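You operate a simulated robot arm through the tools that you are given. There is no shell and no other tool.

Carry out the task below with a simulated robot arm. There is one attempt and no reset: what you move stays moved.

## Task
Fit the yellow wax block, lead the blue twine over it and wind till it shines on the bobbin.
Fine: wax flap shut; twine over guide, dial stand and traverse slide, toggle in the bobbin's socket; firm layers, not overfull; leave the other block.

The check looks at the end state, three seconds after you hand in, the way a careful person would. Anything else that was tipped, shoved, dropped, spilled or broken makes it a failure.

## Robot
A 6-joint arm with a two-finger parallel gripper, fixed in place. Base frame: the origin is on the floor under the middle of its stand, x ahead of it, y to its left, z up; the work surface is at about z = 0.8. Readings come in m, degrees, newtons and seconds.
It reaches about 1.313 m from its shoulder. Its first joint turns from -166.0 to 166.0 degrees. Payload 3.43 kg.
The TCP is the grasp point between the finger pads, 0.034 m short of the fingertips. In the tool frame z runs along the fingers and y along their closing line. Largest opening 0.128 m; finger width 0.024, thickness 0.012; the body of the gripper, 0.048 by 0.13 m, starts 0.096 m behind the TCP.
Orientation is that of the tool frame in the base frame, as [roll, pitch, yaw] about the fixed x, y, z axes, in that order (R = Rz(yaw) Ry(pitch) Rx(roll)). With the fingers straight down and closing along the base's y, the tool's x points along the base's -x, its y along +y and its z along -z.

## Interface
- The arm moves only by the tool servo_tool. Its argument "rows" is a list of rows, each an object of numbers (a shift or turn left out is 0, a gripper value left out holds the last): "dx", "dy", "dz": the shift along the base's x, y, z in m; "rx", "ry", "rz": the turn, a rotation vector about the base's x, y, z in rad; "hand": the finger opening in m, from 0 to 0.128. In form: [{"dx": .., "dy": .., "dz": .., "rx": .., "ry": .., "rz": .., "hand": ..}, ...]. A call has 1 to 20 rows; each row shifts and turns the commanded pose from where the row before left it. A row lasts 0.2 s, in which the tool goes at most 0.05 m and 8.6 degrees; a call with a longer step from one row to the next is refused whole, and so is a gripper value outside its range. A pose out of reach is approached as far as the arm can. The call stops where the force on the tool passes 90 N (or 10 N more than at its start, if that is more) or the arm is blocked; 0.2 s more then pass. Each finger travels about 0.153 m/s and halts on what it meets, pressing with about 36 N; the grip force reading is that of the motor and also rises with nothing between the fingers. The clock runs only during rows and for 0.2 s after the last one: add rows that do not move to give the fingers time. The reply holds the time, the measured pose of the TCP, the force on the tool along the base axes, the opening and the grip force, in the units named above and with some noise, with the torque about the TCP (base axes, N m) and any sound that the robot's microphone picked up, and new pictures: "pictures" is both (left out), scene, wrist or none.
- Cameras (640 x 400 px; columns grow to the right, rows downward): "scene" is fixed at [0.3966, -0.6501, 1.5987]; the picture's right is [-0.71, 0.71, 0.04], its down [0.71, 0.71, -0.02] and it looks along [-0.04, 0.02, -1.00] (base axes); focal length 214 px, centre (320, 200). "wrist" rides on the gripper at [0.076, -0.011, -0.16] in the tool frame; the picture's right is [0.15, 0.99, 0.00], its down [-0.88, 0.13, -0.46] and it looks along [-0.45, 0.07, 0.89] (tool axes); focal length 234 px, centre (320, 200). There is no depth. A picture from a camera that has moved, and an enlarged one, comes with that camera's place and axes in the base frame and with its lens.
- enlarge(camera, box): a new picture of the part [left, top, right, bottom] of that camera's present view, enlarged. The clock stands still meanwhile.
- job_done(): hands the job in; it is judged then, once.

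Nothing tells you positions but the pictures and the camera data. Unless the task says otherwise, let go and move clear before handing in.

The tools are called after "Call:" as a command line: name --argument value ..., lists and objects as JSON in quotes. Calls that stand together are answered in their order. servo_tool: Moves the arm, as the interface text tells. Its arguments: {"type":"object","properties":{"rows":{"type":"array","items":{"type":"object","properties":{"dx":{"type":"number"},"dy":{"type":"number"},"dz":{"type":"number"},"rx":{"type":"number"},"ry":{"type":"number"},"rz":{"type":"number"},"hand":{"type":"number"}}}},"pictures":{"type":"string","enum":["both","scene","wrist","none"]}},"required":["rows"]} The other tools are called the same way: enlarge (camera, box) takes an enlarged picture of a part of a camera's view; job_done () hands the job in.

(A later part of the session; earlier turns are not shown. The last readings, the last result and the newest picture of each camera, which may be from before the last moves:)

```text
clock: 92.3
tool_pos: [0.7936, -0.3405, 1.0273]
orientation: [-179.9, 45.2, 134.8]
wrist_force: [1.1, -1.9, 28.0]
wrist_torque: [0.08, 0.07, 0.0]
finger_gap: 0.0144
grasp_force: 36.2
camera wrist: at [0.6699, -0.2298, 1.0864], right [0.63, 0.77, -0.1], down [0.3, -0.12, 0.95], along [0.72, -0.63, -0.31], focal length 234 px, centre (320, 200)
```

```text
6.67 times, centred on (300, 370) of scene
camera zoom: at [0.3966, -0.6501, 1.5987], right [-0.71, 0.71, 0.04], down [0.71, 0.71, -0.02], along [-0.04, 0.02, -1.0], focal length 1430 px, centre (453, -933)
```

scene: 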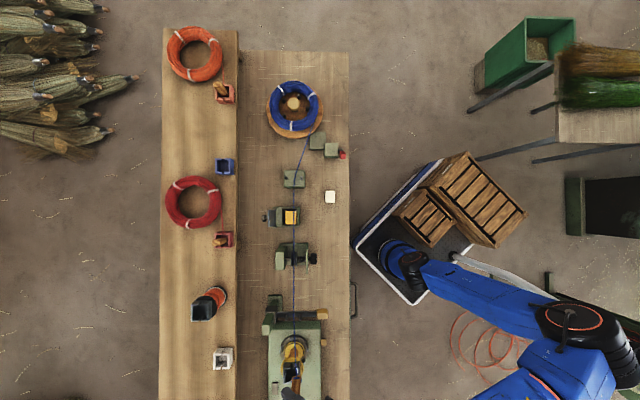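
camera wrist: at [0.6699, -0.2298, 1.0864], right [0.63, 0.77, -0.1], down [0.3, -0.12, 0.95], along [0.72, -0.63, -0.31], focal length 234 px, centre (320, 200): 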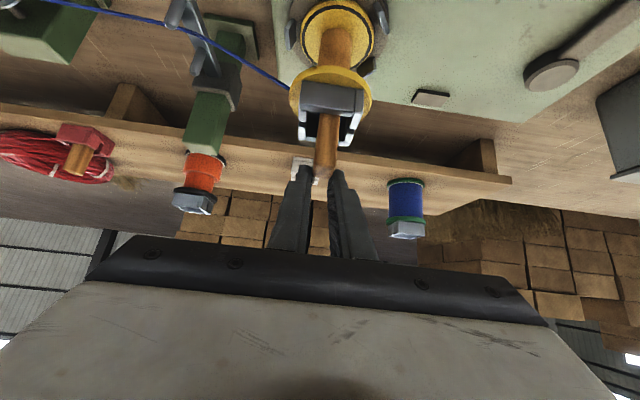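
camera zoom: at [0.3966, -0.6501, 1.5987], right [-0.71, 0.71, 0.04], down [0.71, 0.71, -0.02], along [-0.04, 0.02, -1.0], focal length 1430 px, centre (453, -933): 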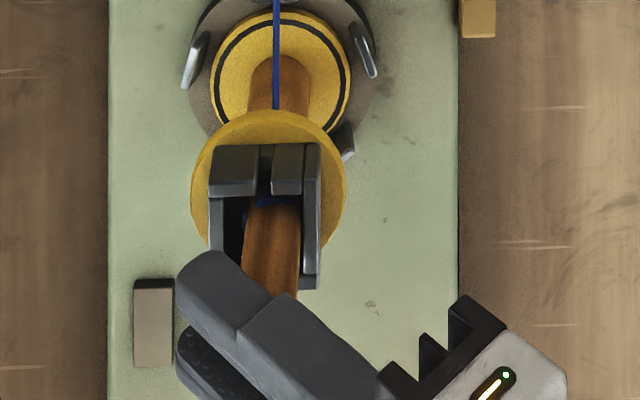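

It has seated (28 N) and the twine now runs from the traverse onto the bobbin. I'll ease off, release and back away.

Call:
servo_tool --rows '[{"dz": 0.002}, {"hand": 0.025}, {"hand": 0.045}, {"dx": -0.012, "dy": 0.012, "dz": 0.017}, {"dx": -0.022, "dy": 0.022, "dz": 0.03}, {"dx": -0.02, "dy": 0.02, "dz": 0.02}, {}]' --pictures "both"

Call:
enlarge --camera "wrist" --box '[220, 20, 420, 200]'

Call:
enlarge --camera "scene" --box '[250, 290, 350, 400]'

```text
clock: 93.9
tool_pos: [0.7379, -0.2856, 1.0937]
orientation: [-179.9, 44.8, 134.9]
wrist_force: [0.0, 1.2, -0.3]
wrist_torque: [-0.02, -0.01, 0.05]
finger_gap: 0.0453
grasp_force: 0.1
camera wrist: at [0.6156, -0.1754, 1.1537], right [0.63, 0.77, -0.1], down [0.31, -0.12, 0.94], along [0.71, -0.63, -0.31], focal length 234 px, centre (320, 200)
```

scene: 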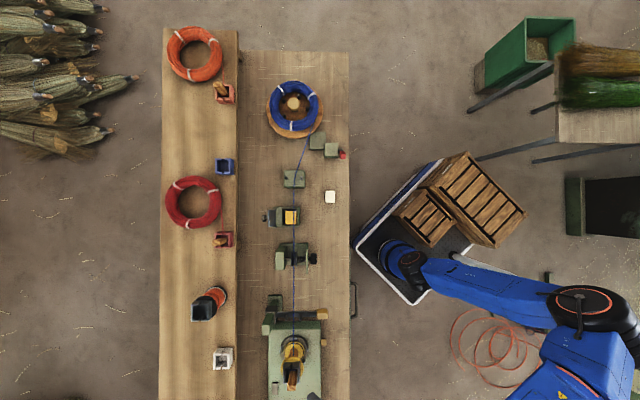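
wrist: 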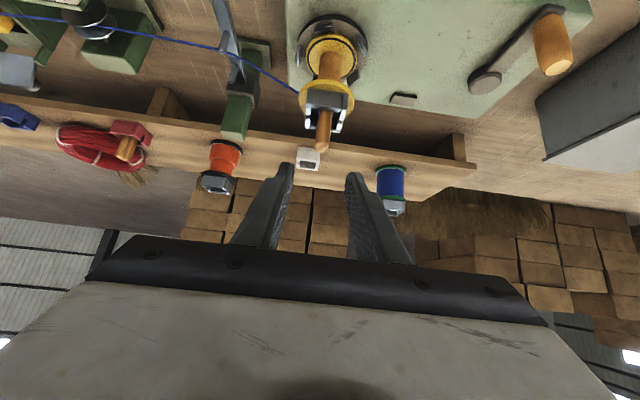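

```text
2.22 times, centred on (320, 110) of wrist
camera zoom: at [0.6156, -0.1754, 1.1537], right [0.63, 0.77, -0.1], down [0.31, -0.12, 0.94], along [0.71, -0.63, -0.31], focal length 520 px, centre (320, 400)
```

zoom: 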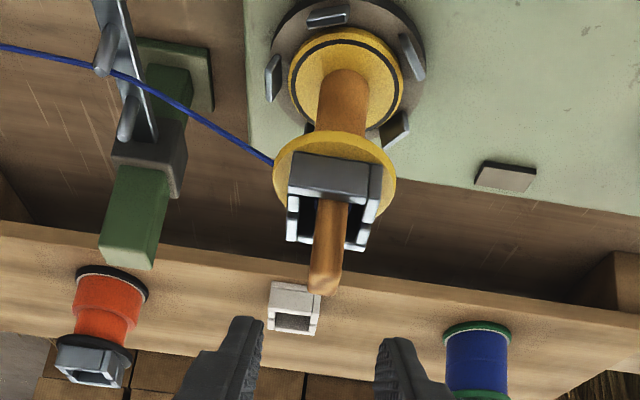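

```text
3.64 times, centred on (300, 345) of scene
camera zoom: at [0.3966, -0.6501, 1.5987], right [-0.71, 0.71, 0.04], down [0.71, 0.71, -0.02], along [-0.04, 0.02, -1.0], focal length 780 px, centre (393, -327)
```

zoom: 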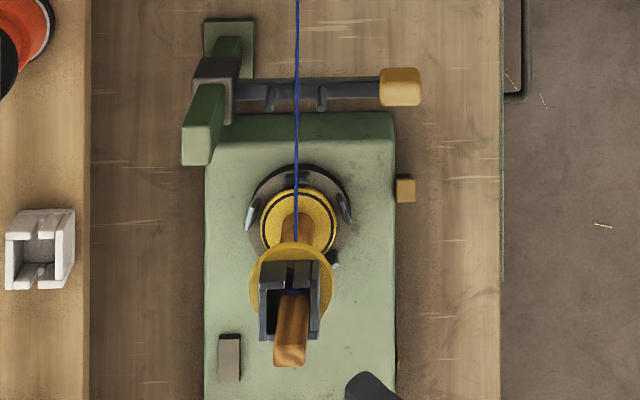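

The toggle stands in the socket. Now I'll go shut the wax flap: straighten the tool, fly back over the stations and come down behind the raised flap with closed fingers.

Call:
servo_tool --rows '[{"dx": -0.0221, "dy": -0.0414, "rx": 0.0926, "ry": 0.0926, "hand": 0.02}, {"dx": -0.0221, "dy": -0.0414, "rx": 0.0926, "ry": 0.0926, "hand": 0.0}, {"dx": -0.0221, "dy": -0.0414, "rx": 0.0926, "ry": 0.0926}, {"dx": -0.0221, "dy": -0.0414, "rx": 0.0926, "ry": 0.0926}, {"dx": -0.0221, "dy": -0.0414, "rx": 0.0926, "ry": 0.0926}, {"dx": -0.0221, "dy": -0.0414, "rx": 0.0926, "ry": 0.0926}, {"dx": -0.0221, "dy": -0.0414}, {"dx": -0.0221, "dy": -0.0414}, {"dx": -0.0221, "dy": -0.0414}, {"dx": -0.0221, "dy": -0.0414}, {}]' --pictures "wrist"

Call:
enlarge --camera "wrist" --box '[220, 60, 420, 240]'

```text
clock: 96.3
tool_pos: [0.5185, -0.7031, 1.0928]
orientation: [-179.7, -0.1, 134.9]
wrist_force: [0.6, -0.7, 0.0]
wrist_torque: [0.04, 0.0, -0.02]
finger_gap: 0.0
grasp_force: 32.7
camera wrist: at [0.459, -0.6573, 1.2523], right [0.6, 0.8, 0.0], down [0.72, -0.53, 0.45], along [0.36, -0.27, -0.89], focal length 234 px, centre (320, 200)
```

wrist: 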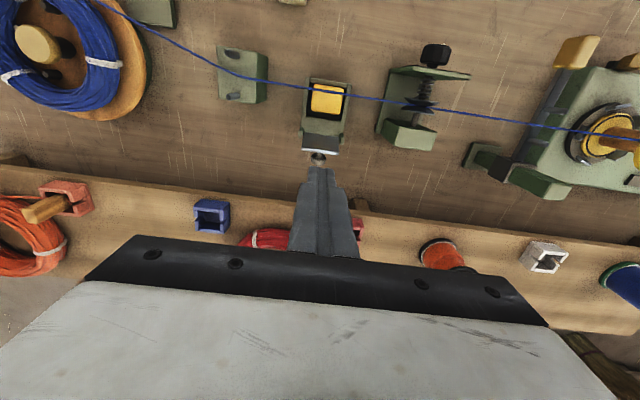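

```text
2.22 times, centred on (320, 150) of wrist
camera zoom: at [0.459, -0.6573, 1.2523], right [0.6, 0.8, 0.0], down [0.72, -0.53, 0.45], along [0.36, -0.27, -0.89], focal length 520 px, centre (320, 311)
```

zoom: 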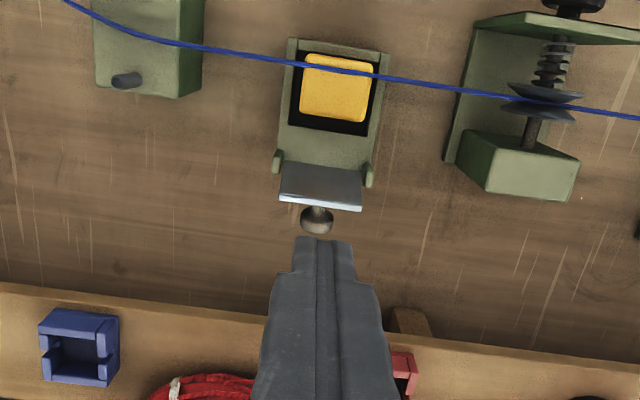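

The whole route shows clearly from above: guide, block, discs, traverse, bobbin. I'll move out behind the flap's knob and lower there.

Call:
servo_tool --rows '[{"dz": -0.04}, {"dx": 0.0176, "dy": -0.0169, "dz": -0.02}, {"dx": 0.0176, "dy": -0.0169}, {"dx": 0.0176, "dy": -0.0169}, {"dz": -0.03}, {}]' --pictures "wrist"

Call:
enlarge --camera "wrist" --box '[240, 60, 400, 220]'

```text
clock: 97.7
tool_pos: [0.5732, -0.7528, 1.0035]
orientation: [-179.8, -0.1, 135.0]
wrist_force: [0.6, 0.0, 0.0]
wrist_torque: [0.01, 0.02, 0.01]
finger_gap: 0.0
grasp_force: 33.4
camera wrist: at [0.5134, -0.7062, 1.1637], right [0.6, 0.8, 0.0], down [0.72, -0.53, 0.45], along [0.36, -0.27, -0.89], focal length 234 px, centre (320, 200)
```

wrist: 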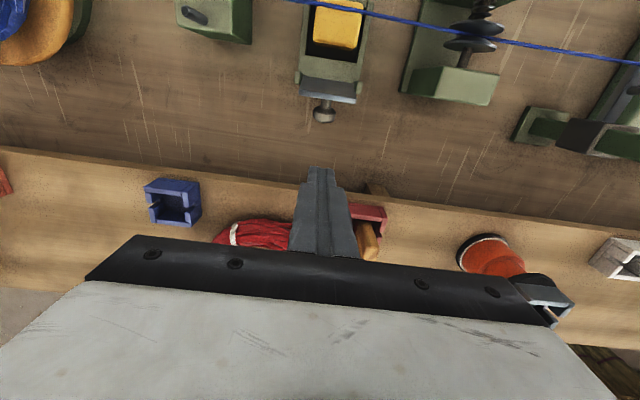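

```text
2.50 times, centred on (320, 140) of wrist
camera zoom: at [0.5134, -0.7062, 1.1637], right [0.6, 0.8, 0.0], down [0.72, -0.53, 0.45], along [0.36, -0.27, -0.89], focal length 585 px, centre (320, 350)
```

zoom: 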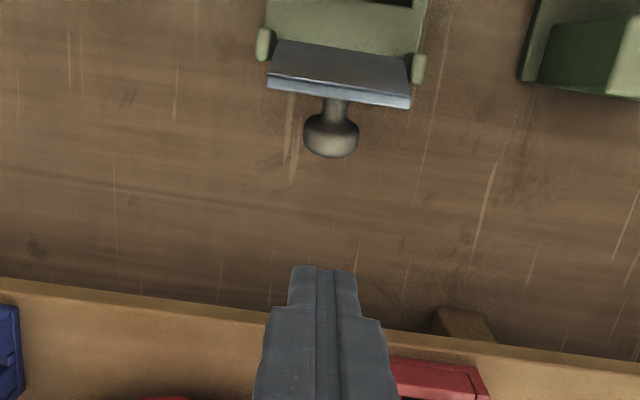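

Call:
servo_tool --rows '[{"dz": -0.033}, {"dz": -0.032}, {}, {"dx": -0.0085, "dy": 0.0085}, {"dx": -0.0085, "dy": 0.0085}, {}]' --pictures "wrist"

Call:
enlarge --camera "wrist" --box '[240, 60, 400, 220]'

```text
clock: 99.1
tool_pos: [0.5551, -0.7355, 0.938]
orientation: [-179.8, -0.1, 134.9]
wrist_force: [0.7, -0.1, -0.3]
wrist_torque: [-0.03, -0.01, 0.0]
finger_gap: 0.0
grasp_force: 32.4
camera wrist: at [0.4954, -0.6887, 1.0984], right [0.6, 0.8, 0.0], down [0.72, -0.53, 0.45], along [0.36, -0.27, -0.89], focal length 234 px, centre (320, 200)
```

wrist: 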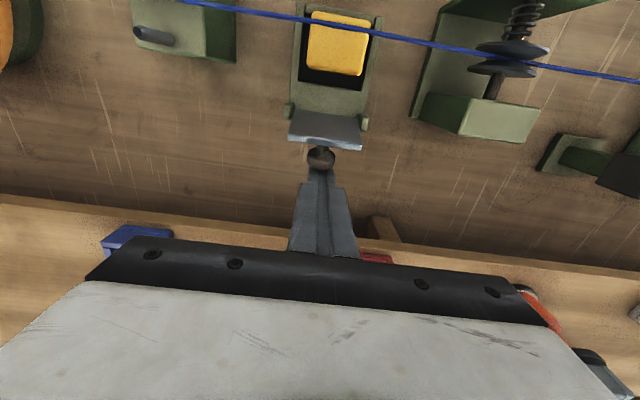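

```text
2.50 times, centred on (320, 140) of wrist
camera zoom: at [0.4954, -0.6887, 1.0984], right [0.6, 0.8, 0.0], down [0.72, -0.53, 0.45], along [0.36, -0.27, -0.89], focal length 585 px, centre (320, 350)
```

zoom: 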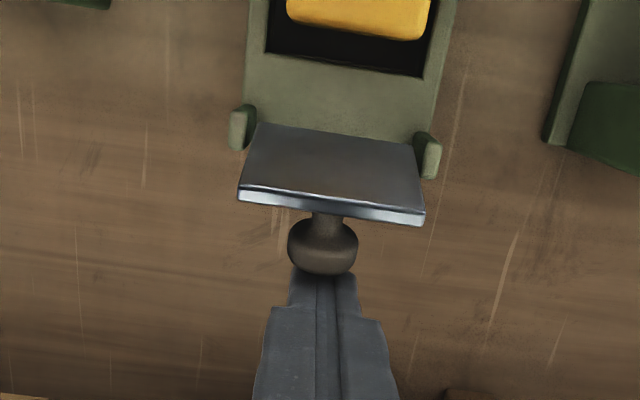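

Call:
servo_tool --rows '[{"dx": -0.0035, "dy": 0.0035}, {"dx": -0.0035, "dy": 0.0035}, {"dx": -0.0035, "dy": 0.0035}, {"dx": -0.0035, "dy": 0.0035}, {}]' --pictures "wrist"

Call:
enlarge --camera "wrist" --box '[240, 60, 400, 220]'

```text
clock: 100.3
tool_pos: [0.5405, -0.7203, 0.939]
orientation: [-179.8, -0.1, 134.8]
wrist_force: [-0.7, -1.3, 0.7]
wrist_torque: [-0.02, 0.01, -0.04]
finger_gap: 0.0
grasp_force: 33.1
camera wrist: at [0.4817, -0.6745, 1.098], right [0.6, 0.8, 0.0], down [0.72, -0.53, 0.45], along [0.36, -0.27, -0.89], focal length 234 px, centre (320, 200)
```

wrist: 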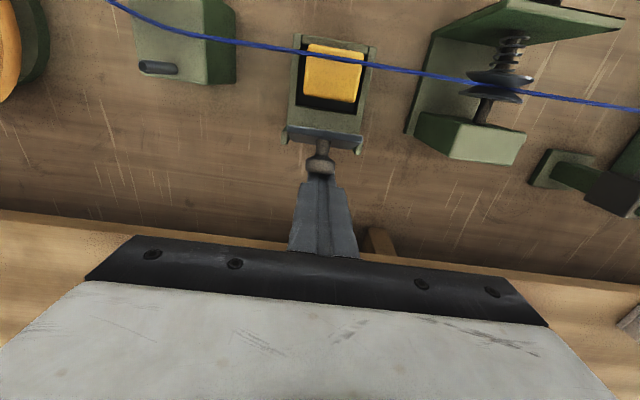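

```text
2.50 times, centred on (320, 140) of wrist
camera zoom: at [0.4817, -0.6745, 1.098], right [0.6, 0.8, 0.0], down [0.72, -0.53, 0.45], along [0.36, -0.27, -0.89], focal length 585 px, centre (320, 350)
```

zoom: 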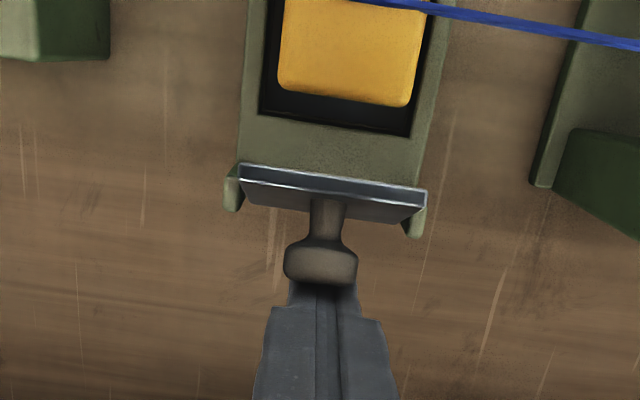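

Call:
servo_tool --rows '[{"dx": -0.0035, "dy": 0.0035, "dz": 0.001}, {"dx": -0.0035, "dy": 0.0035, "dz": 0.001}, {"dx": -0.0035, "dy": 0.0035, "dz": 0.001}, {"dx": -0.0035, "dy": 0.0035, "dz": 0.001}, {}, {}]' --pictures "wrist"

Call:
enlarge --camera "wrist" --box '[240, 60, 400, 220]'

```text
clock: 101.7
tool_pos: [0.5273, -0.7073, 0.9431]
orientation: [-179.7, -0.1, 134.9]
wrist_force: [-0.5, -0.6, 0.3]
wrist_torque: [-0.01, 0.0, 0.02]
finger_gap: 0.0005
grasp_force: 33.2
camera wrist: at [0.4677, -0.6605, 1.1021], right [0.6, 0.8, 0.0], down [0.72, -0.53, 0.45], along [0.36, -0.27, -0.89], focal length 234 px, centre (320, 200)
```

wrist: 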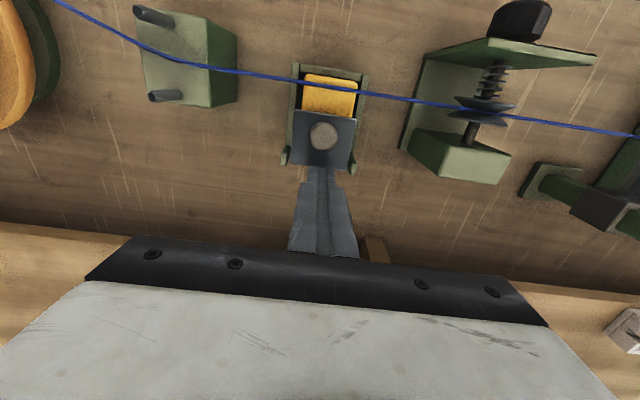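

```text
2.50 times, centred on (320, 140) of wrist
camera zoom: at [0.4677, -0.6605, 1.1021], right [0.6, 0.8, 0.0], down [0.72, -0.53, 0.45], along [0.36, -0.27, -0.89], focal length 585 px, centre (320, 350)
```

zoom: 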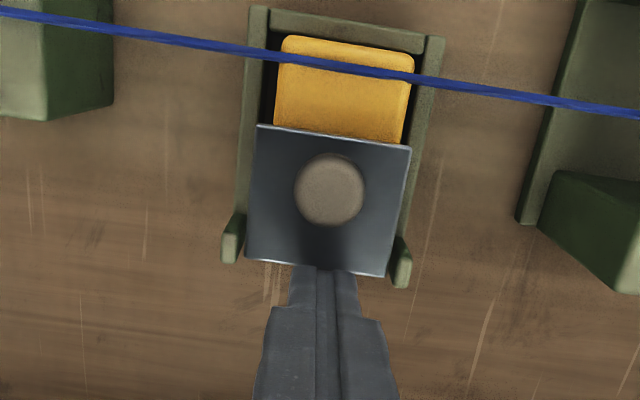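

The flap has dropped shut over the back of the block, with the twine running over the exposed wax in front. Now I'll fly over to the winder's crank and look down at it.

Call:
servo_tool --rows '[{"dz": 0.045}, {"dz": 0.045}, {"dz": 0.045}, {"dx": 0.0195, "dy": 0.0398, "rz": 0.119}, {"dx": 0.0195, "dy": 0.0398, "rz": 0.119}, {"dx": 0.0195, "dy": 0.0398, "rz": 0.119}, {"dx": 0.0195, "dy": 0.0398, "rz": 0.119}, {"dx": 0.0195, "dy": 0.0398, "rz": 0.119}, {"dx": 0.0195, "dy": 0.0398}, {"dx": 0.0195, "dy": 0.0398}, {"dx": 0.0195, "dy": 0.0398}, {"dx": 0.0195, "dy": 0.0398}, {"dx": 0.0195, "dy": 0.0398}, {"dx": 0.0195, "dy": 0.0398}, {"dx": 0.0195, "dy": 0.0398}, {"dx": 0.0195, "dy": 0.0398}, {"dx": 0.0195, "dy": 0.0398}, {}]' --pictures "both"

Call:
enlarge --camera "wrist" --box '[180, 30, 480, 230]'

```text
clock: 105.5
tool_pos: [0.7997, -0.1468, 1.0783]
orientation: [-179.8, -0.1, 169.0]
wrist_force: [0.3, -0.3, 0.2]
wrist_torque: [0.0, 0.03, 0.05]
finger_gap: 0.0001
grasp_force: 32.8
camera wrist: at [0.7254, -0.1422, 1.2382], right [0.04, 1.0, 0.0], down [0.89, -0.04, 0.45], along [0.45, -0.02, -0.89], focal length 234 px, centre (320, 200)
```

scene: 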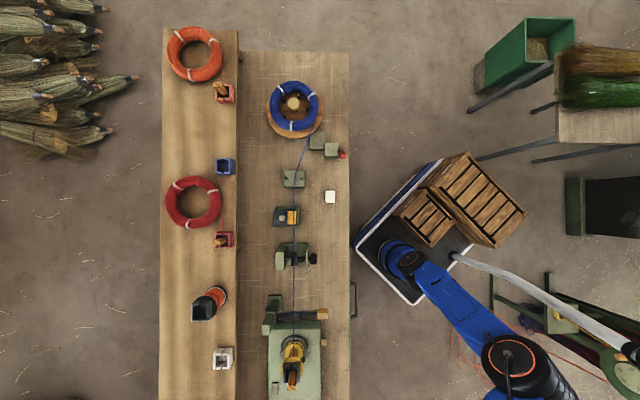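
wrist: 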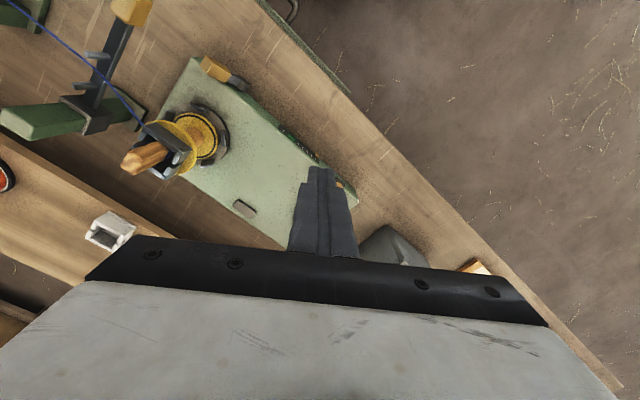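

```text
2.00 times, centred on (330, 130) of wrist
camera zoom: at [0.7254, -0.1422, 1.2382], right [0.04, 1.0, 0.0], down [0.89, -0.04, 0.45], along [0.45, -0.02, -0.89], focal length 468 px, centre (300, 340)
```

zoom: 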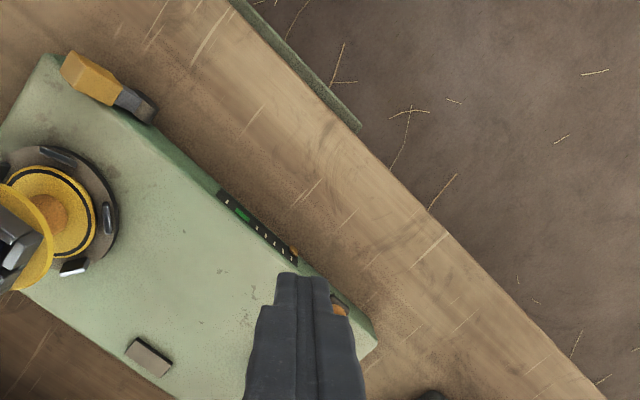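

Call:
servo_tool --rows '[{"dx": -0.012, "dy": 0.002, "dz": 0.005, "rx": -0.0246, "ry": -0.1277, "hand": 0.03}, {"dx": -0.012, "dy": 0.002, "dz": 0.005, "rx": -0.0246, "ry": -0.1277, "hand": 0.06}, {"dx": -0.012, "dy": 0.002, "dz": 0.005, "rx": -0.0246, "ry": -0.1277, "hand": 0.09}, {"dx": -0.012, "dy": 0.002, "dz": 0.005, "rx": -0.0246, "ry": -0.1277}, {"dx": -0.012, "dy": 0.002, "rx": -0.0246, "ry": -0.1277}, {}]' --pictures "wrist"

Call:
enlarge --camera "wrist" --box '[220, 80, 440, 230]'

Call:
enlarge --camera "wrist" --box '[80, 20, 260, 160]'

```text
clock: 106.9
tool_pos: [0.7394, -0.1391, 1.0997]
orientation: [-179.9, 37.3, 169.0]
wrist_force: [1.2, -0.7, -0.4]
wrist_torque: [0.01, -0.01, 0.01]
finger_gap: 0.0902
grasp_force: 0.0
camera wrist: at [0.585, -0.1198, 1.1798], right [0.08, 0.99, -0.09], down [0.44, 0.05, 0.9], along [0.89, -0.11, -0.44], focal length 234 px, centre (320, 200)
```

wrist: 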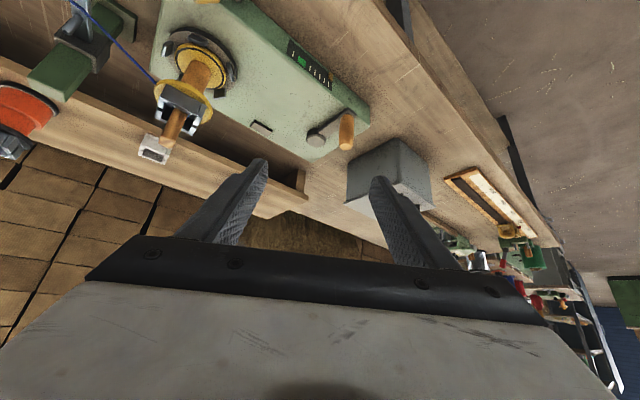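

```text
2.67 times, centred on (330, 155) of wrist
camera zoom: at [0.585, -0.1198, 1.1798], right [0.08, 0.99, -0.09], down [0.44, 0.05, 0.9], along [0.89, -0.11, -0.44], focal length 624 px, centre (293, 320)
```

zoom: 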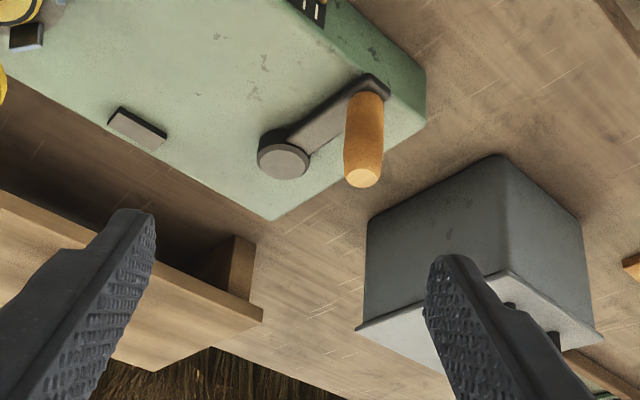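

```text
2.86 times, centred on (170, 90) of wrist
camera zoom: at [0.585, -0.1198, 1.1798], right [0.08, 0.99, -0.09], down [0.44, 0.05, 0.9], along [0.89, -0.11, -0.44], focal length 669 px, centre (749, 514)
```

zoom: 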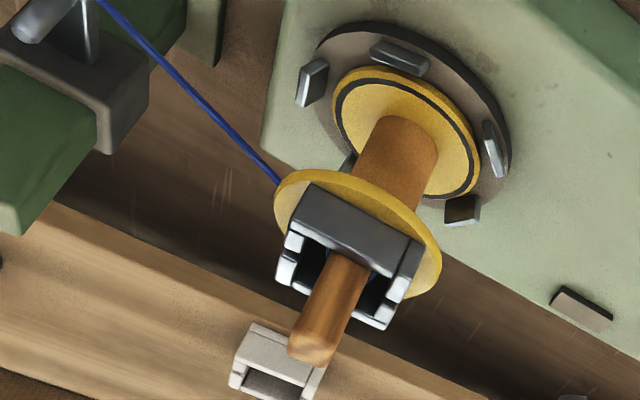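

I can see the crank now: hub near W −0.795, S 0.535, and its wooden handle at about W −0.708, S 0.531, standing from z 0.875 to 0.94. I'll align the tool with the bench again and approach the handle.

Call:
servo_tool --rows '[{"dx": 0.015, "dy": 0.01, "rz": -0.119}, {"dx": 0.015, "dy": 0.01, "rz": -0.119, "hand": 0.07}, {"dx": 0.015, "dy": 0.01, "dz": -0.02, "rz": -0.119}, {"dx": 0.015, "dy": 0.01, "dz": -0.02, "rz": -0.119}, {"dx": 0.015, "dy": 0.011, "dz": -0.02, "rz": -0.119}, {"dx": 0.0136, "dy": 0.011, "dz": -0.02, "rx": -0.095, "ry": -0.095}, {"dz": -0.03}, {}]' --pictures "wrist"

Call:
enlarge --camera "wrist" --box '[220, 60, 420, 230]'

```text
clock: 108.7
tool_pos: [0.8294, -0.0782, 0.9888]
orientation: [-180.0, 45.0, 134.9]
wrist_force: [-0.2, -1.3, 0.5]
wrist_torque: [0.01, 0.0, -0.04]
finger_gap: 0.0702
grasp_force: 0.1
camera wrist: at [0.7053, 0.0328, 1.0479], right [0.63, 0.77, -0.1], down [0.31, -0.12, 0.94], along [0.71, -0.63, -0.31], focal length 234 px, centre (320, 200)
```

wrist: 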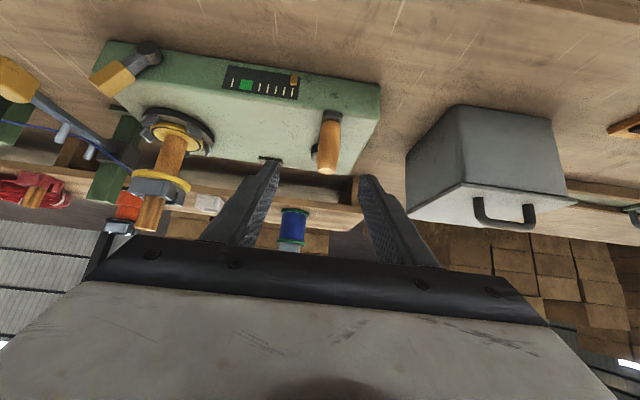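

```text
2.35 times, centred on (320, 145) of wrist
camera zoom: at [0.7053, 0.0328, 1.0479], right [0.63, 0.77, -0.1], down [0.31, -0.12, 0.94], along [0.71, -0.63, -0.31], focal length 551 px, centre (320, 329)
```

zoom: 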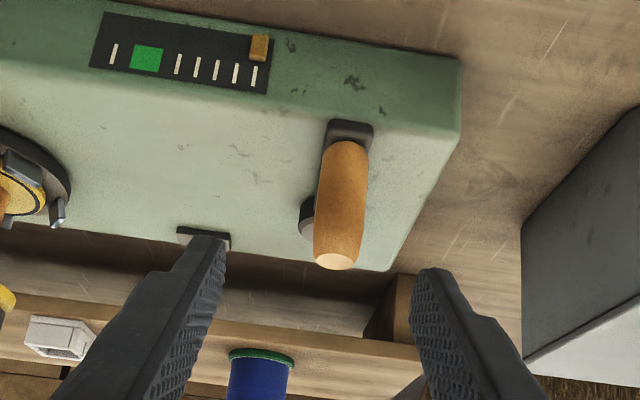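

Call:
servo_tool --rows '[{"dx": 0.012, "dy": -0.0096, "dz": -0.017}, {"dx": 0.012, "dy": -0.0096, "dz": -0.017}, {"dx": 0.012, "dy": -0.0096, "dz": -0.017}, {"dx": 0.012, "dy": -0.0096, "dz": -0.017, "hand": 0.06}, {}]' --pictures "wrist"

Call:
enlarge --camera "wrist" --box '[220, 80, 420, 230]'

```text
clock: 109.9
tool_pos: [0.8776, -0.1157, 0.9211]
orientation: [-179.9, 44.8, 134.9]
wrist_force: [0.0, 0.8, -0.2]
wrist_torque: [-0.01, 0.0, -0.01]
finger_gap: 0.0598
grasp_force: 0.1
camera wrist: at [0.7542, -0.0049, 0.9802], right [0.63, 0.77, -0.1], down [0.31, -0.12, 0.94], along [0.71, -0.63, -0.31], focal length 234 px, centre (320, 200)
```

wrist: 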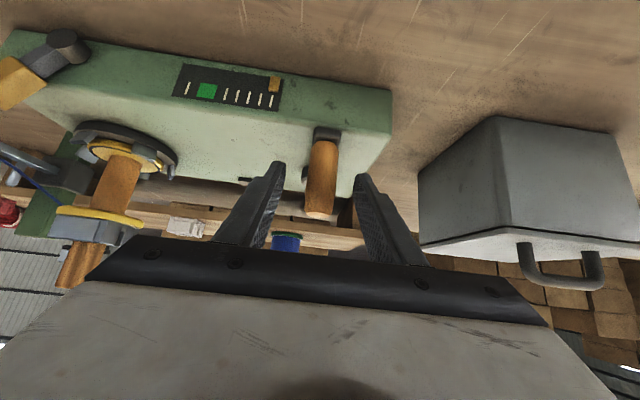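

```text
2.67 times, centred on (320, 155) of wrist
camera zoom: at [0.7542, -0.0049, 0.9802], right [0.63, 0.77, -0.1], down [0.31, -0.12, 0.94], along [0.71, -0.63, -0.31], focal length 624 px, centre (320, 320)
```

zoom: 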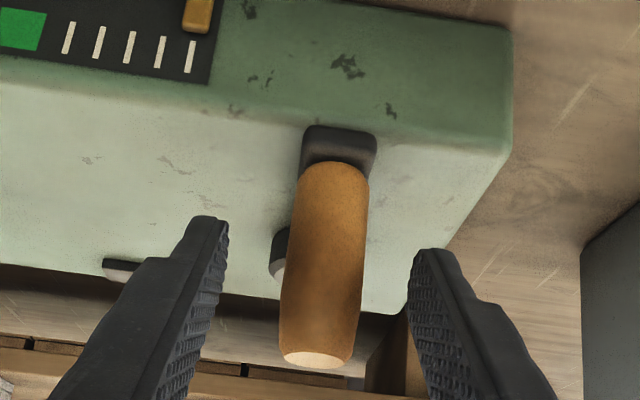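

Call:
servo_tool --rows '[{"dx": 0.003, "dy": -0.003, "hand": 0.04}, {"hand": 0.02}, {"hand": 0.015}, {}]' --pictures "wrist"

Call:
enlarge --camera "wrist" --box '[220, 80, 420, 230]'

```text
clock: 110.9
tool_pos: [0.8808, -0.119, 0.9204]
orientation: [-179.9, 44.8, 134.9]
wrist_force: [-0.7, 1.3, -4.5]
wrist_torque: [1.2, -1.03, 0.01]
finger_gap: 0.023
grasp_force: 44.7
camera wrist: at [0.7566, -0.0081, 0.9802], right [0.63, 0.77, -0.1], down [0.31, -0.12, 0.94], along [0.71, -0.63, -0.31], focal length 234 px, centre (320, 200)
```

wrist: 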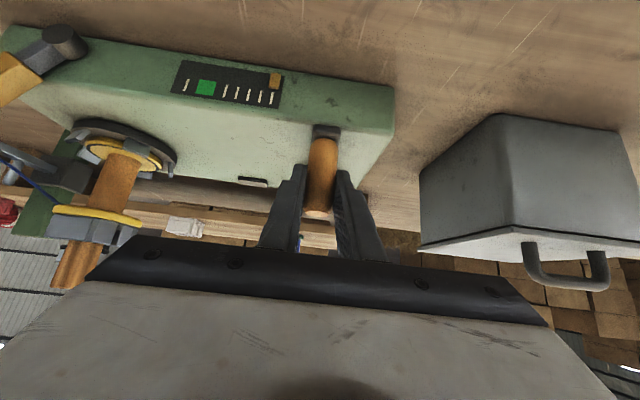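

```text
2.67 times, centred on (320, 155) of wrist
camera zoom: at [0.7566, -0.0081, 0.9802], right [0.63, 0.77, -0.1], down [0.31, -0.12, 0.94], along [0.71, -0.63, -0.31], focal length 624 px, centre (320, 320)
```

zoom: 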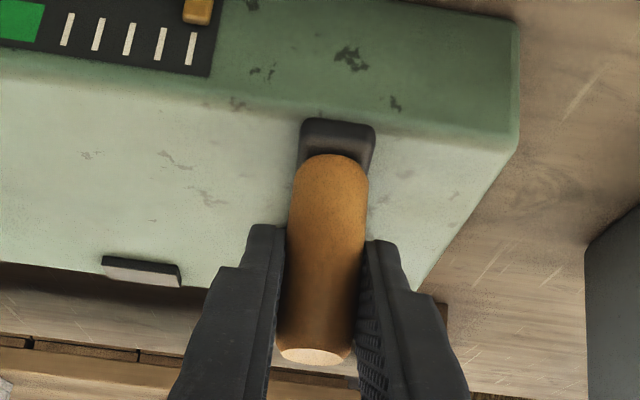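

The handle is firmly gripped. I'll turn it gently clockwise about 30° and check force, gauge and bobbin.

Call:
servo_tool --rows '[{"dx": 0.0083, "dy": 0.0074}, {"dx": 0.0093, "dy": 0.0062}, {"dx": 0.01, "dy": 0.0049}, {"dx": 0.0105, "dy": 0.0036}, {}]' --pictures "wrist"

Call:
enlarge --camera "wrist" --box '[0, 20, 260, 220]'

Call:
enlarge --camera "scene" --box '[250, 290, 350, 400]'

```text
clock: 112.1
tool_pos: [0.918, -0.0963, 0.9206]
orientation: [-180.0, 44.9, 134.9]
wrist_force: [-4.6, 17.0, -0.3]
wrist_torque: [1.2, -1.08, 0.08]
finger_gap: 0.0231
grasp_force: 44.8
camera wrist: at [0.7936, 0.0144, 0.98], right [0.63, 0.77, -0.1], down [0.31, -0.12, 0.94], along [0.72, -0.62, -0.31], focal length 234 px, centre (320, 200)
```

wrist: 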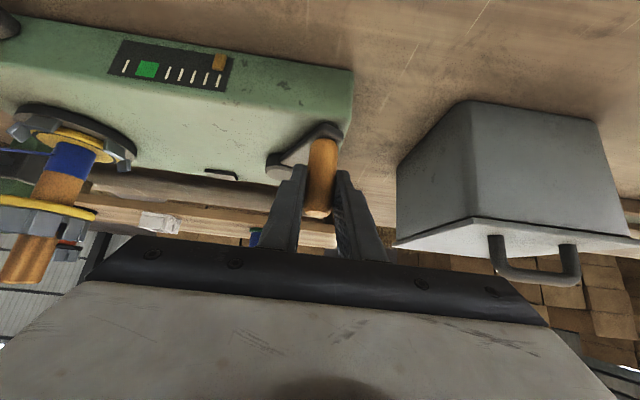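

```text
2.00 times, centred on (130, 120) of wrist
camera zoom: at [0.7936, 0.0144, 0.98], right [0.63, 0.77, -0.1], down [0.31, -0.12, 0.94], along [0.72, -0.62, -0.31], focal length 468 px, centre (700, 360)
```

zoom: 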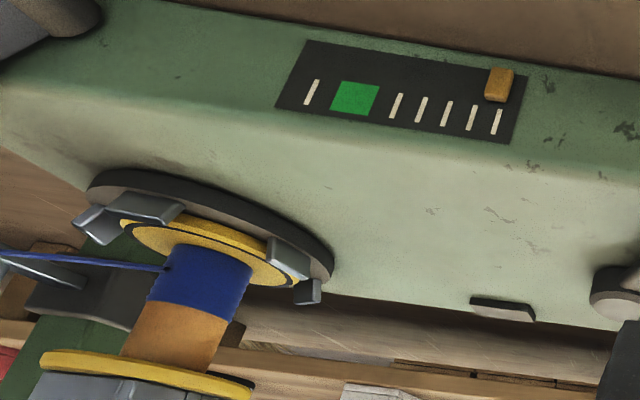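

```text
3.64 times, centred on (300, 345) of scene
camera zoom: at [0.3966, -0.6501, 1.5987], right [-0.71, 0.71, 0.04], down [0.71, 0.71, -0.02], along [-0.04, 0.02, -1.0], focal length 780 px, centre (393, -327)
```

zoom: 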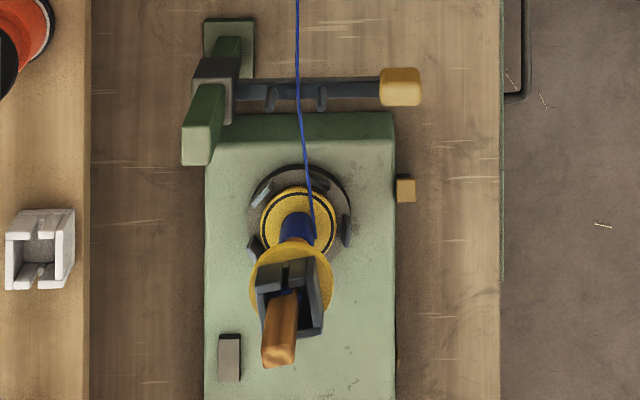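

It turns easily and a blue band is already building on the lower half of the core, so this is the winding direction. From the side force I've refined the crank centre; now half a turn more.

Call:
servo_tool --rows '[{"dx": 0.0265, "dy": 0.0065}, {"dx": 0.0298, "dy": -0.0053}, {"dx": 0.0262, "dy": -0.0151}, {"dx": 0.0194, "dy": -0.0232}, {"dx": 0.0104, "dy": -0.0284}, {"dx": 0.0, "dy": -0.0302}, {}]' --pictures "wrist"

Call:
enlarge --camera "wrist" --box '[0, 0, 300, 200]'

```text
clock: 113.7
tool_pos: [1.03, -0.1938, 0.9212]
orientation: [-179.9, 44.8, 134.8]
wrist_force: [-54.5, 9.8, -6.3]
wrist_torque: [0.28, -0.43, -0.09]
finger_gap: 0.0231
grasp_force: 44.8
camera wrist: at [0.9057, -0.0829, 0.9805], right [0.63, 0.77, -0.1], down [0.31, -0.12, 0.94], along [0.71, -0.63, -0.31], focal length 234 px, centre (320, 200)
```

wrist: 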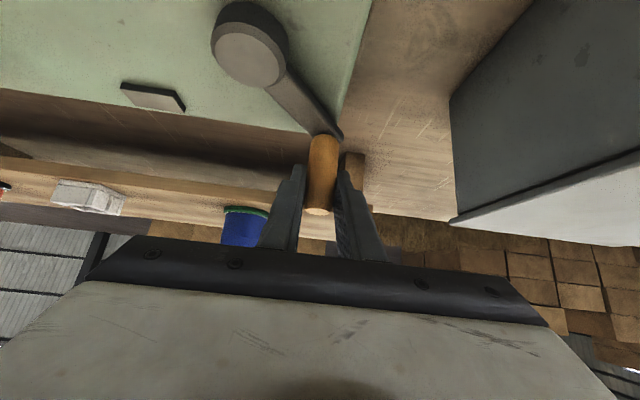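

```text
2.00 times, centred on (150, 100) of wrist
camera zoom: at [0.9057, -0.0829, 0.9805], right [0.63, 0.77, -0.1], down [0.31, -0.12, 0.94], along [0.71, -0.63, -0.31], focal length 468 px, centre (660, 400)
```

zoom: 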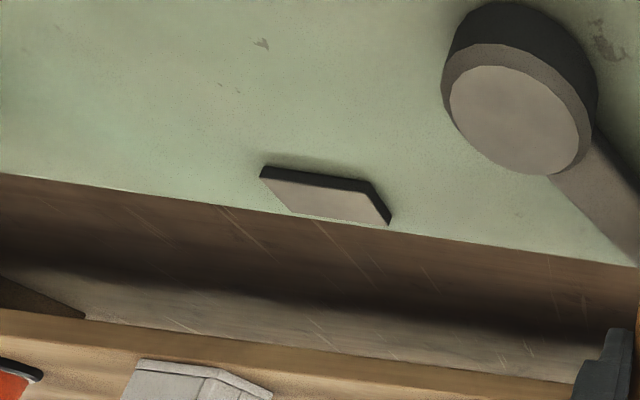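

The handle pushes inward here, so the true radius is a bit smaller. I'll correct the circle and continue to the half-turn mark.

Call:
servo_tool --rows '[{"dx": -0.015, "dy": -0.0246}, {"dx": -0.0187, "dy": -0.0223}, {"dx": -0.0253, "dy": -0.0146}, {"dx": -0.0287, "dy": -0.0051}, {}]' --pictures "none"

```text
clock: 114.9
tool_pos: [0.9424, -0.2604, 0.9207]
orientation: [-179.8, 44.7, 134.9]
wrist_force: [-1.6, -59.3, -5.9]
wrist_torque: [-0.19, 0.22, -0.45]
finger_gap: 0.0227
grasp_force: 45.1
```

Call:
servo_tool --rows '[{"dx": -0.001, "dy": -0.004}, {"dx": -0.0297, "dy": 0.0036}, {"dx": -0.0258, "dy": 0.0148}, {"dx": -0.019, "dy": 0.0227}, {"dx": -0.0102, "dy": 0.028}, {}]' --pictures "wrist"

Call:
enlarge --camera "wrist" --box '[0, 0, 300, 230]'

```text
clock: 116.3
tool_pos: [0.8569, -0.1937, 0.9195]
orientation: [-179.8, 44.8, 134.9]
wrist_force: [-18.2, -0.7, -10.6]
wrist_torque: [0.33, 0.11, -0.16]
finger_gap: 0.0228
grasp_force: 44.8
camera wrist: at [0.7333, -0.0829, 0.9798], right [0.63, 0.77, -0.11], down [0.31, -0.12, 0.94], along [0.71, -0.63, -0.31], focal length 234 px, centre (320, 200)
```

wrist: 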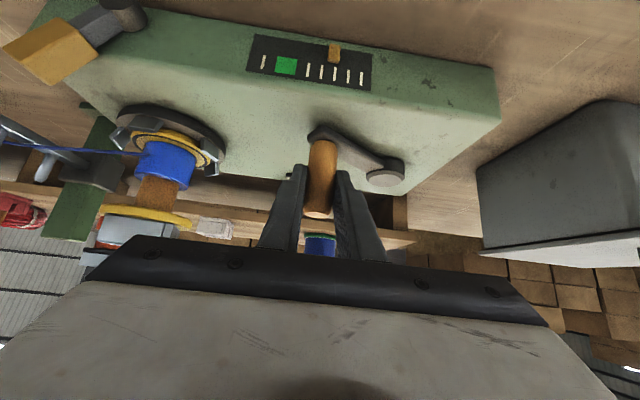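

```text
1.74 times, centred on (150, 115) of wrist
camera zoom: at [0.7333, -0.0829, 0.9798], right [0.63, 0.77, -0.11], down [0.31, -0.12, 0.94], along [0.71, -0.63, -0.31], focal length 407 px, centre (616, 348)
```

zoom: 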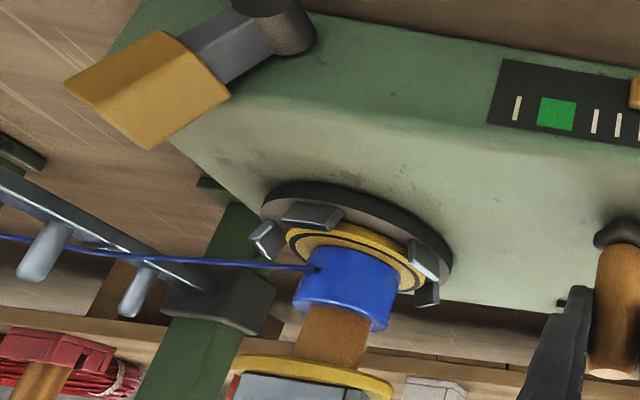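

The gauge has already moved about two ticks and all the twine is piling on the lower half of the core. I'll read the gauge exactly and inspect the band before going on.

Call:
enlarge --camera "wrist" --box '[230, 20, 390, 110]'

Call:
enlarge --camera "wrist" --box '[80, 90, 240, 240]'

Call:
enlarge --camera "scene" --box '[250, 290, 350, 400]'

```text
4.00 times, centred on (310, 65) of wrist
camera zoom: at [0.7333, -0.0829, 0.9798], right [0.63, 0.77, -0.11], down [0.31, -0.12, 0.94], along [0.71, -0.63, -0.31], focal length 937 px, centre (360, 740)
```

zoom: 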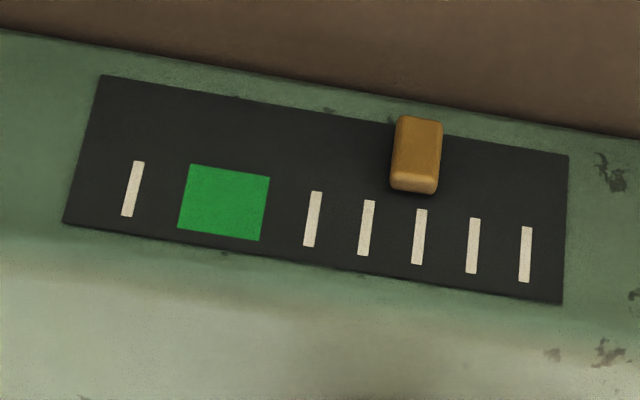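

```text
2.67 times, centred on (160, 165) of wrist
camera zoom: at [0.7333, -0.0829, 0.9798], right [0.63, 0.77, -0.11], down [0.31, -0.12, 0.94], along [0.71, -0.63, -0.31], focal length 624 px, centre (747, 293)
```

zoom: 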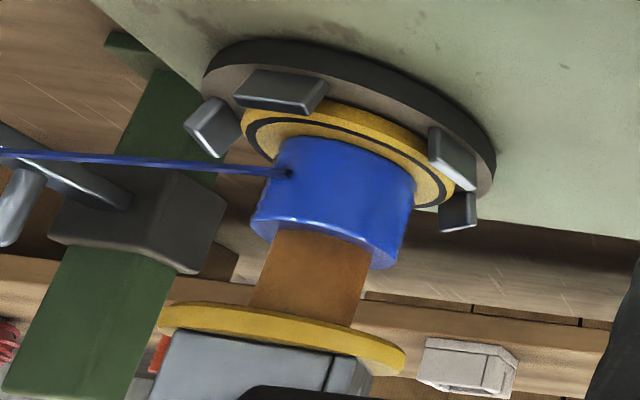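

```text
3.64 times, centred on (300, 345) of scene
camera zoom: at [0.3966, -0.6501, 1.5987], right [-0.71, 0.71, 0.04], down [0.71, 0.71, -0.02], along [-0.04, 0.02, -1.0], focal length 780 px, centre (393, -327)
```

zoom: 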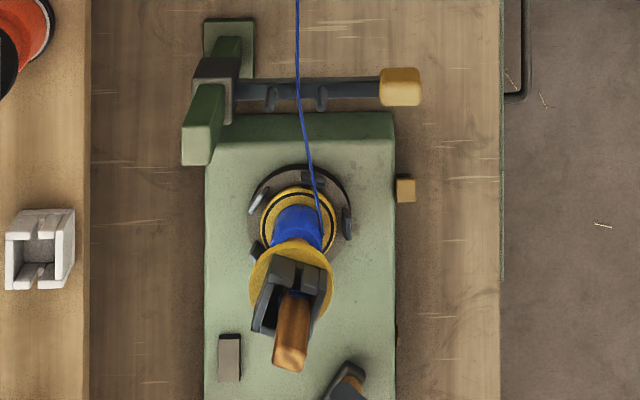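

The wound band on the lower half is smooth and glossy, and the gauge reads about 2.2 of roughly 5–6.4 needed. I'll wind a little more here, then raise the traverse to fill the upper half.

Call:
servo_tool --rows '[{"dx": -0.001, "dy": 0.0294}, {"dx": 0.0102, "dy": 0.0279}, {"dx": 0.019, "dy": 0.0228}, {"dx": 0.0258, "dy": 0.0148}, {}]' --pictures "wrist"

Call:
enlarge --camera "wrist" --box '[60, 20, 280, 110]'

Call:
enlarge --camera "wrist" --box '[0, 80, 200, 240]'

```text
clock: 117.5
tool_pos: [0.9119, -0.0958, 0.9204]
orientation: [-179.9, 44.9, 135.0]
wrist_force: [-10.6, 36.3, -15.4]
wrist_torque: [0.22, -0.39, 0.21]
finger_gap: 0.0229
grasp_force: 45.7
camera wrist: at [0.788, 0.0141, 0.9796], right [0.63, 0.77, -0.1], down [0.31, -0.12, 0.94], along [0.72, -0.62, -0.31], focal length 234 px, centre (320, 200)
```

wrist: 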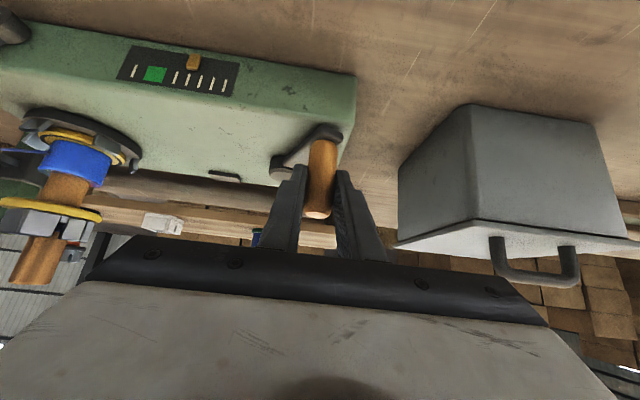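

```text
2.91 times, centred on (170, 65) of wrist
camera zoom: at [0.788, 0.0141, 0.9796], right [0.63, 0.77, -0.1], down [0.31, -0.12, 0.94], along [0.72, -0.62, -0.31], focal length 681 px, centre (756, 593)
```

zoom: 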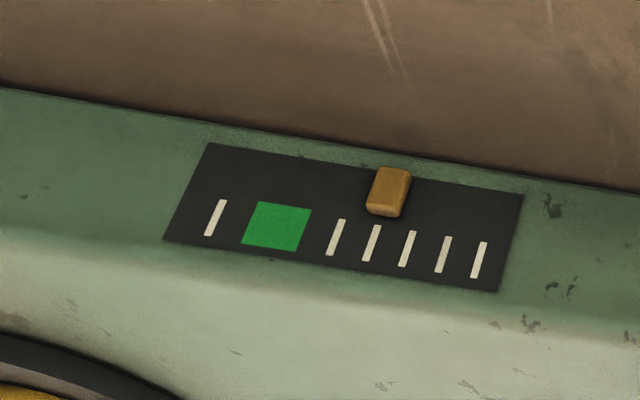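

```text
2.50 times, centred on (100, 160) of wrist
camera zoom: at [0.788, 0.0141, 0.9796], right [0.63, 0.77, -0.1], down [0.31, -0.12, 0.94], along [0.72, -0.62, -0.31], focal length 585 px, centre (870, 300)
```

zoom: 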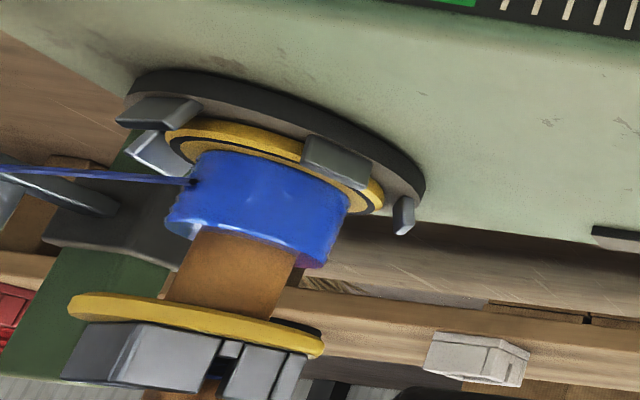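

The gauge reads about 2.9 now. I'll release the crank and go to the traverse slide's wooden knob to raise it.

Call:
servo_tool --rows '[{"hand": 0.03}, {"hand": 0.055}, {"dx": -0.015, "dy": 0.015, "dz": 0.02}, {"dx": -0.025, "dy": 0.025, "dz": 0.03}, {"dx": -0.035, "dy": -0.025, "dz": 0.025}, {"dx": -0.038, "dy": -0.03}, {"dx": -0.038, "dy": -0.03}, {"dx": -0.038, "dy": -0.03}, {"dx": -0.038, "dy": -0.03}, {"dx": -0.038, "dy": -0.03}, {"dx": -0.038, "dy": -0.03}, {"dx": -0.03, "dy": -0.03}, {}]' --pictures "both"

Call:
enlarge --camera "wrist" --box '[200, 40, 440, 230]'

```text
clock: 120.3
tool_pos: [0.5754, -0.2935, 0.9941]
orientation: [-179.9, 44.9, 134.8]
wrist_force: [-0.1, -0.1, 0.4]
wrist_torque: [0.04, 0.01, -0.02]
finger_gap: 0.0552
grasp_force: 0.1
camera wrist: at [0.4527, -0.1819, 1.0537], right [0.63, 0.77, -0.1], down [0.31, -0.12, 0.94], along [0.72, -0.63, -0.31], focal length 234 px, centre (320, 200)
```

scene: 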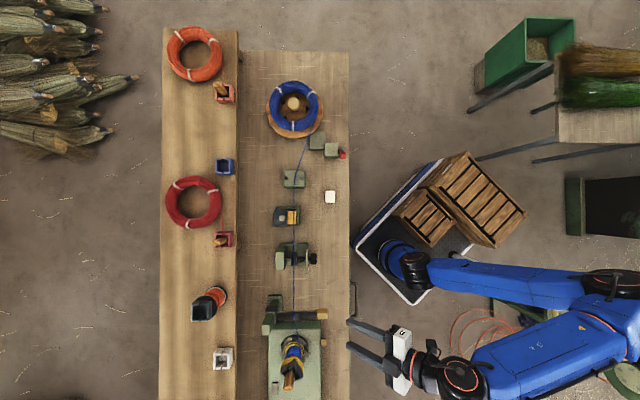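
wrist: 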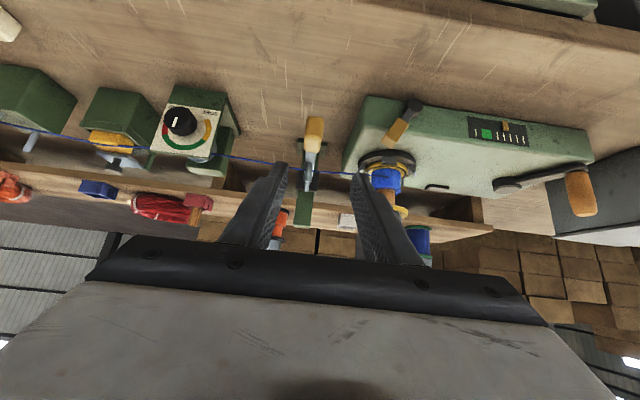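

```text
2.11 times, centred on (320, 135) of wrist
camera zoom: at [0.4527, -0.1819, 1.0537], right [0.63, 0.77, -0.1], down [0.31, -0.12, 0.94], along [0.72, -0.63, -0.31], focal length 493 px, centre (320, 337)
```

zoom: 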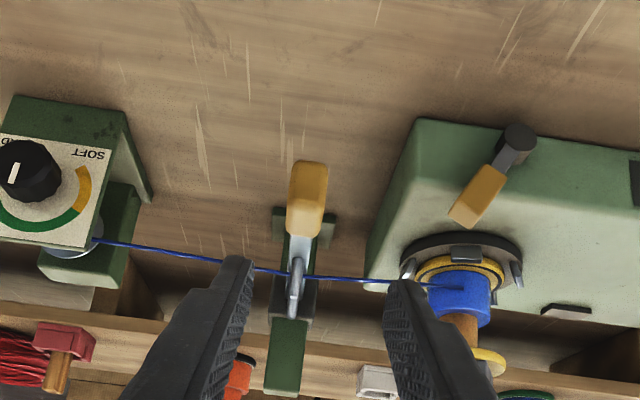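

Call:
servo_tool --rows '[{"dx": 0.0108, "dy": -0.0134, "dz": -0.0188, "hand": 0.038}, {"dx": 0.0108, "dy": -0.0134, "dz": -0.0188}, {"dx": 0.0108, "dy": -0.0134, "dz": -0.0188}, {}]' --pictures "wrist"

Call:
enlarge --camera "wrist" --box '[240, 60, 400, 220]'

```text
clock: 121.3
tool_pos: [0.6121, -0.3331, 0.9384]
orientation: [-180.0, 44.9, 134.9]
wrist_force: [-1.1, 0.5, -0.3]
wrist_torque: [-0.03, 0.0, 0.0]
finger_gap: 0.0378
grasp_force: 0.2
camera wrist: at [0.4881, -0.2225, 0.9986], right [0.63, 0.77, -0.1], down [0.31, -0.12, 0.94], along [0.71, -0.63, -0.31], focal length 234 px, centre (320, 200)
```

wrist: 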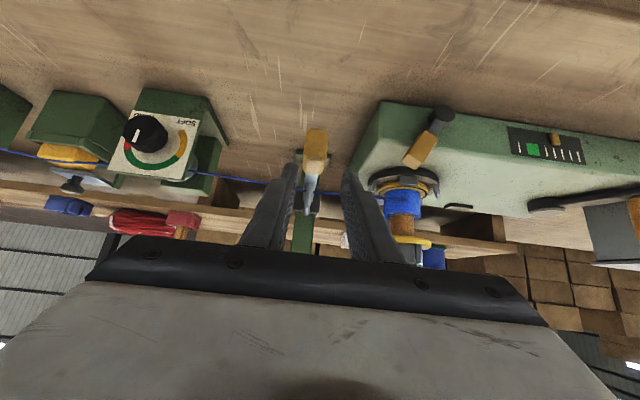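

```text
2.50 times, centred on (320, 140) of wrist
camera zoom: at [0.4881, -0.2225, 0.9986], right [0.63, 0.77, -0.1], down [0.31, -0.12, 0.94], along [0.71, -0.63, -0.31], focal length 585 px, centre (320, 350)
```

zoom: 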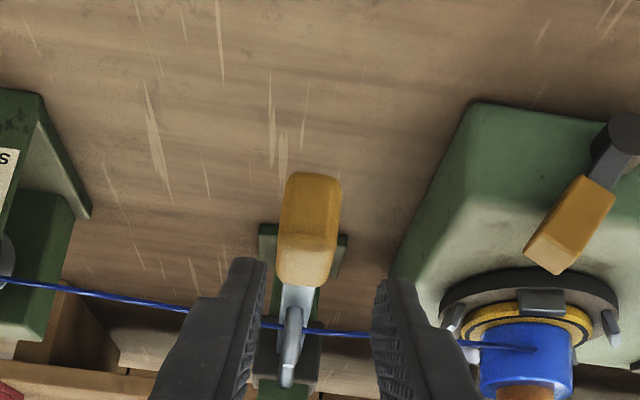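

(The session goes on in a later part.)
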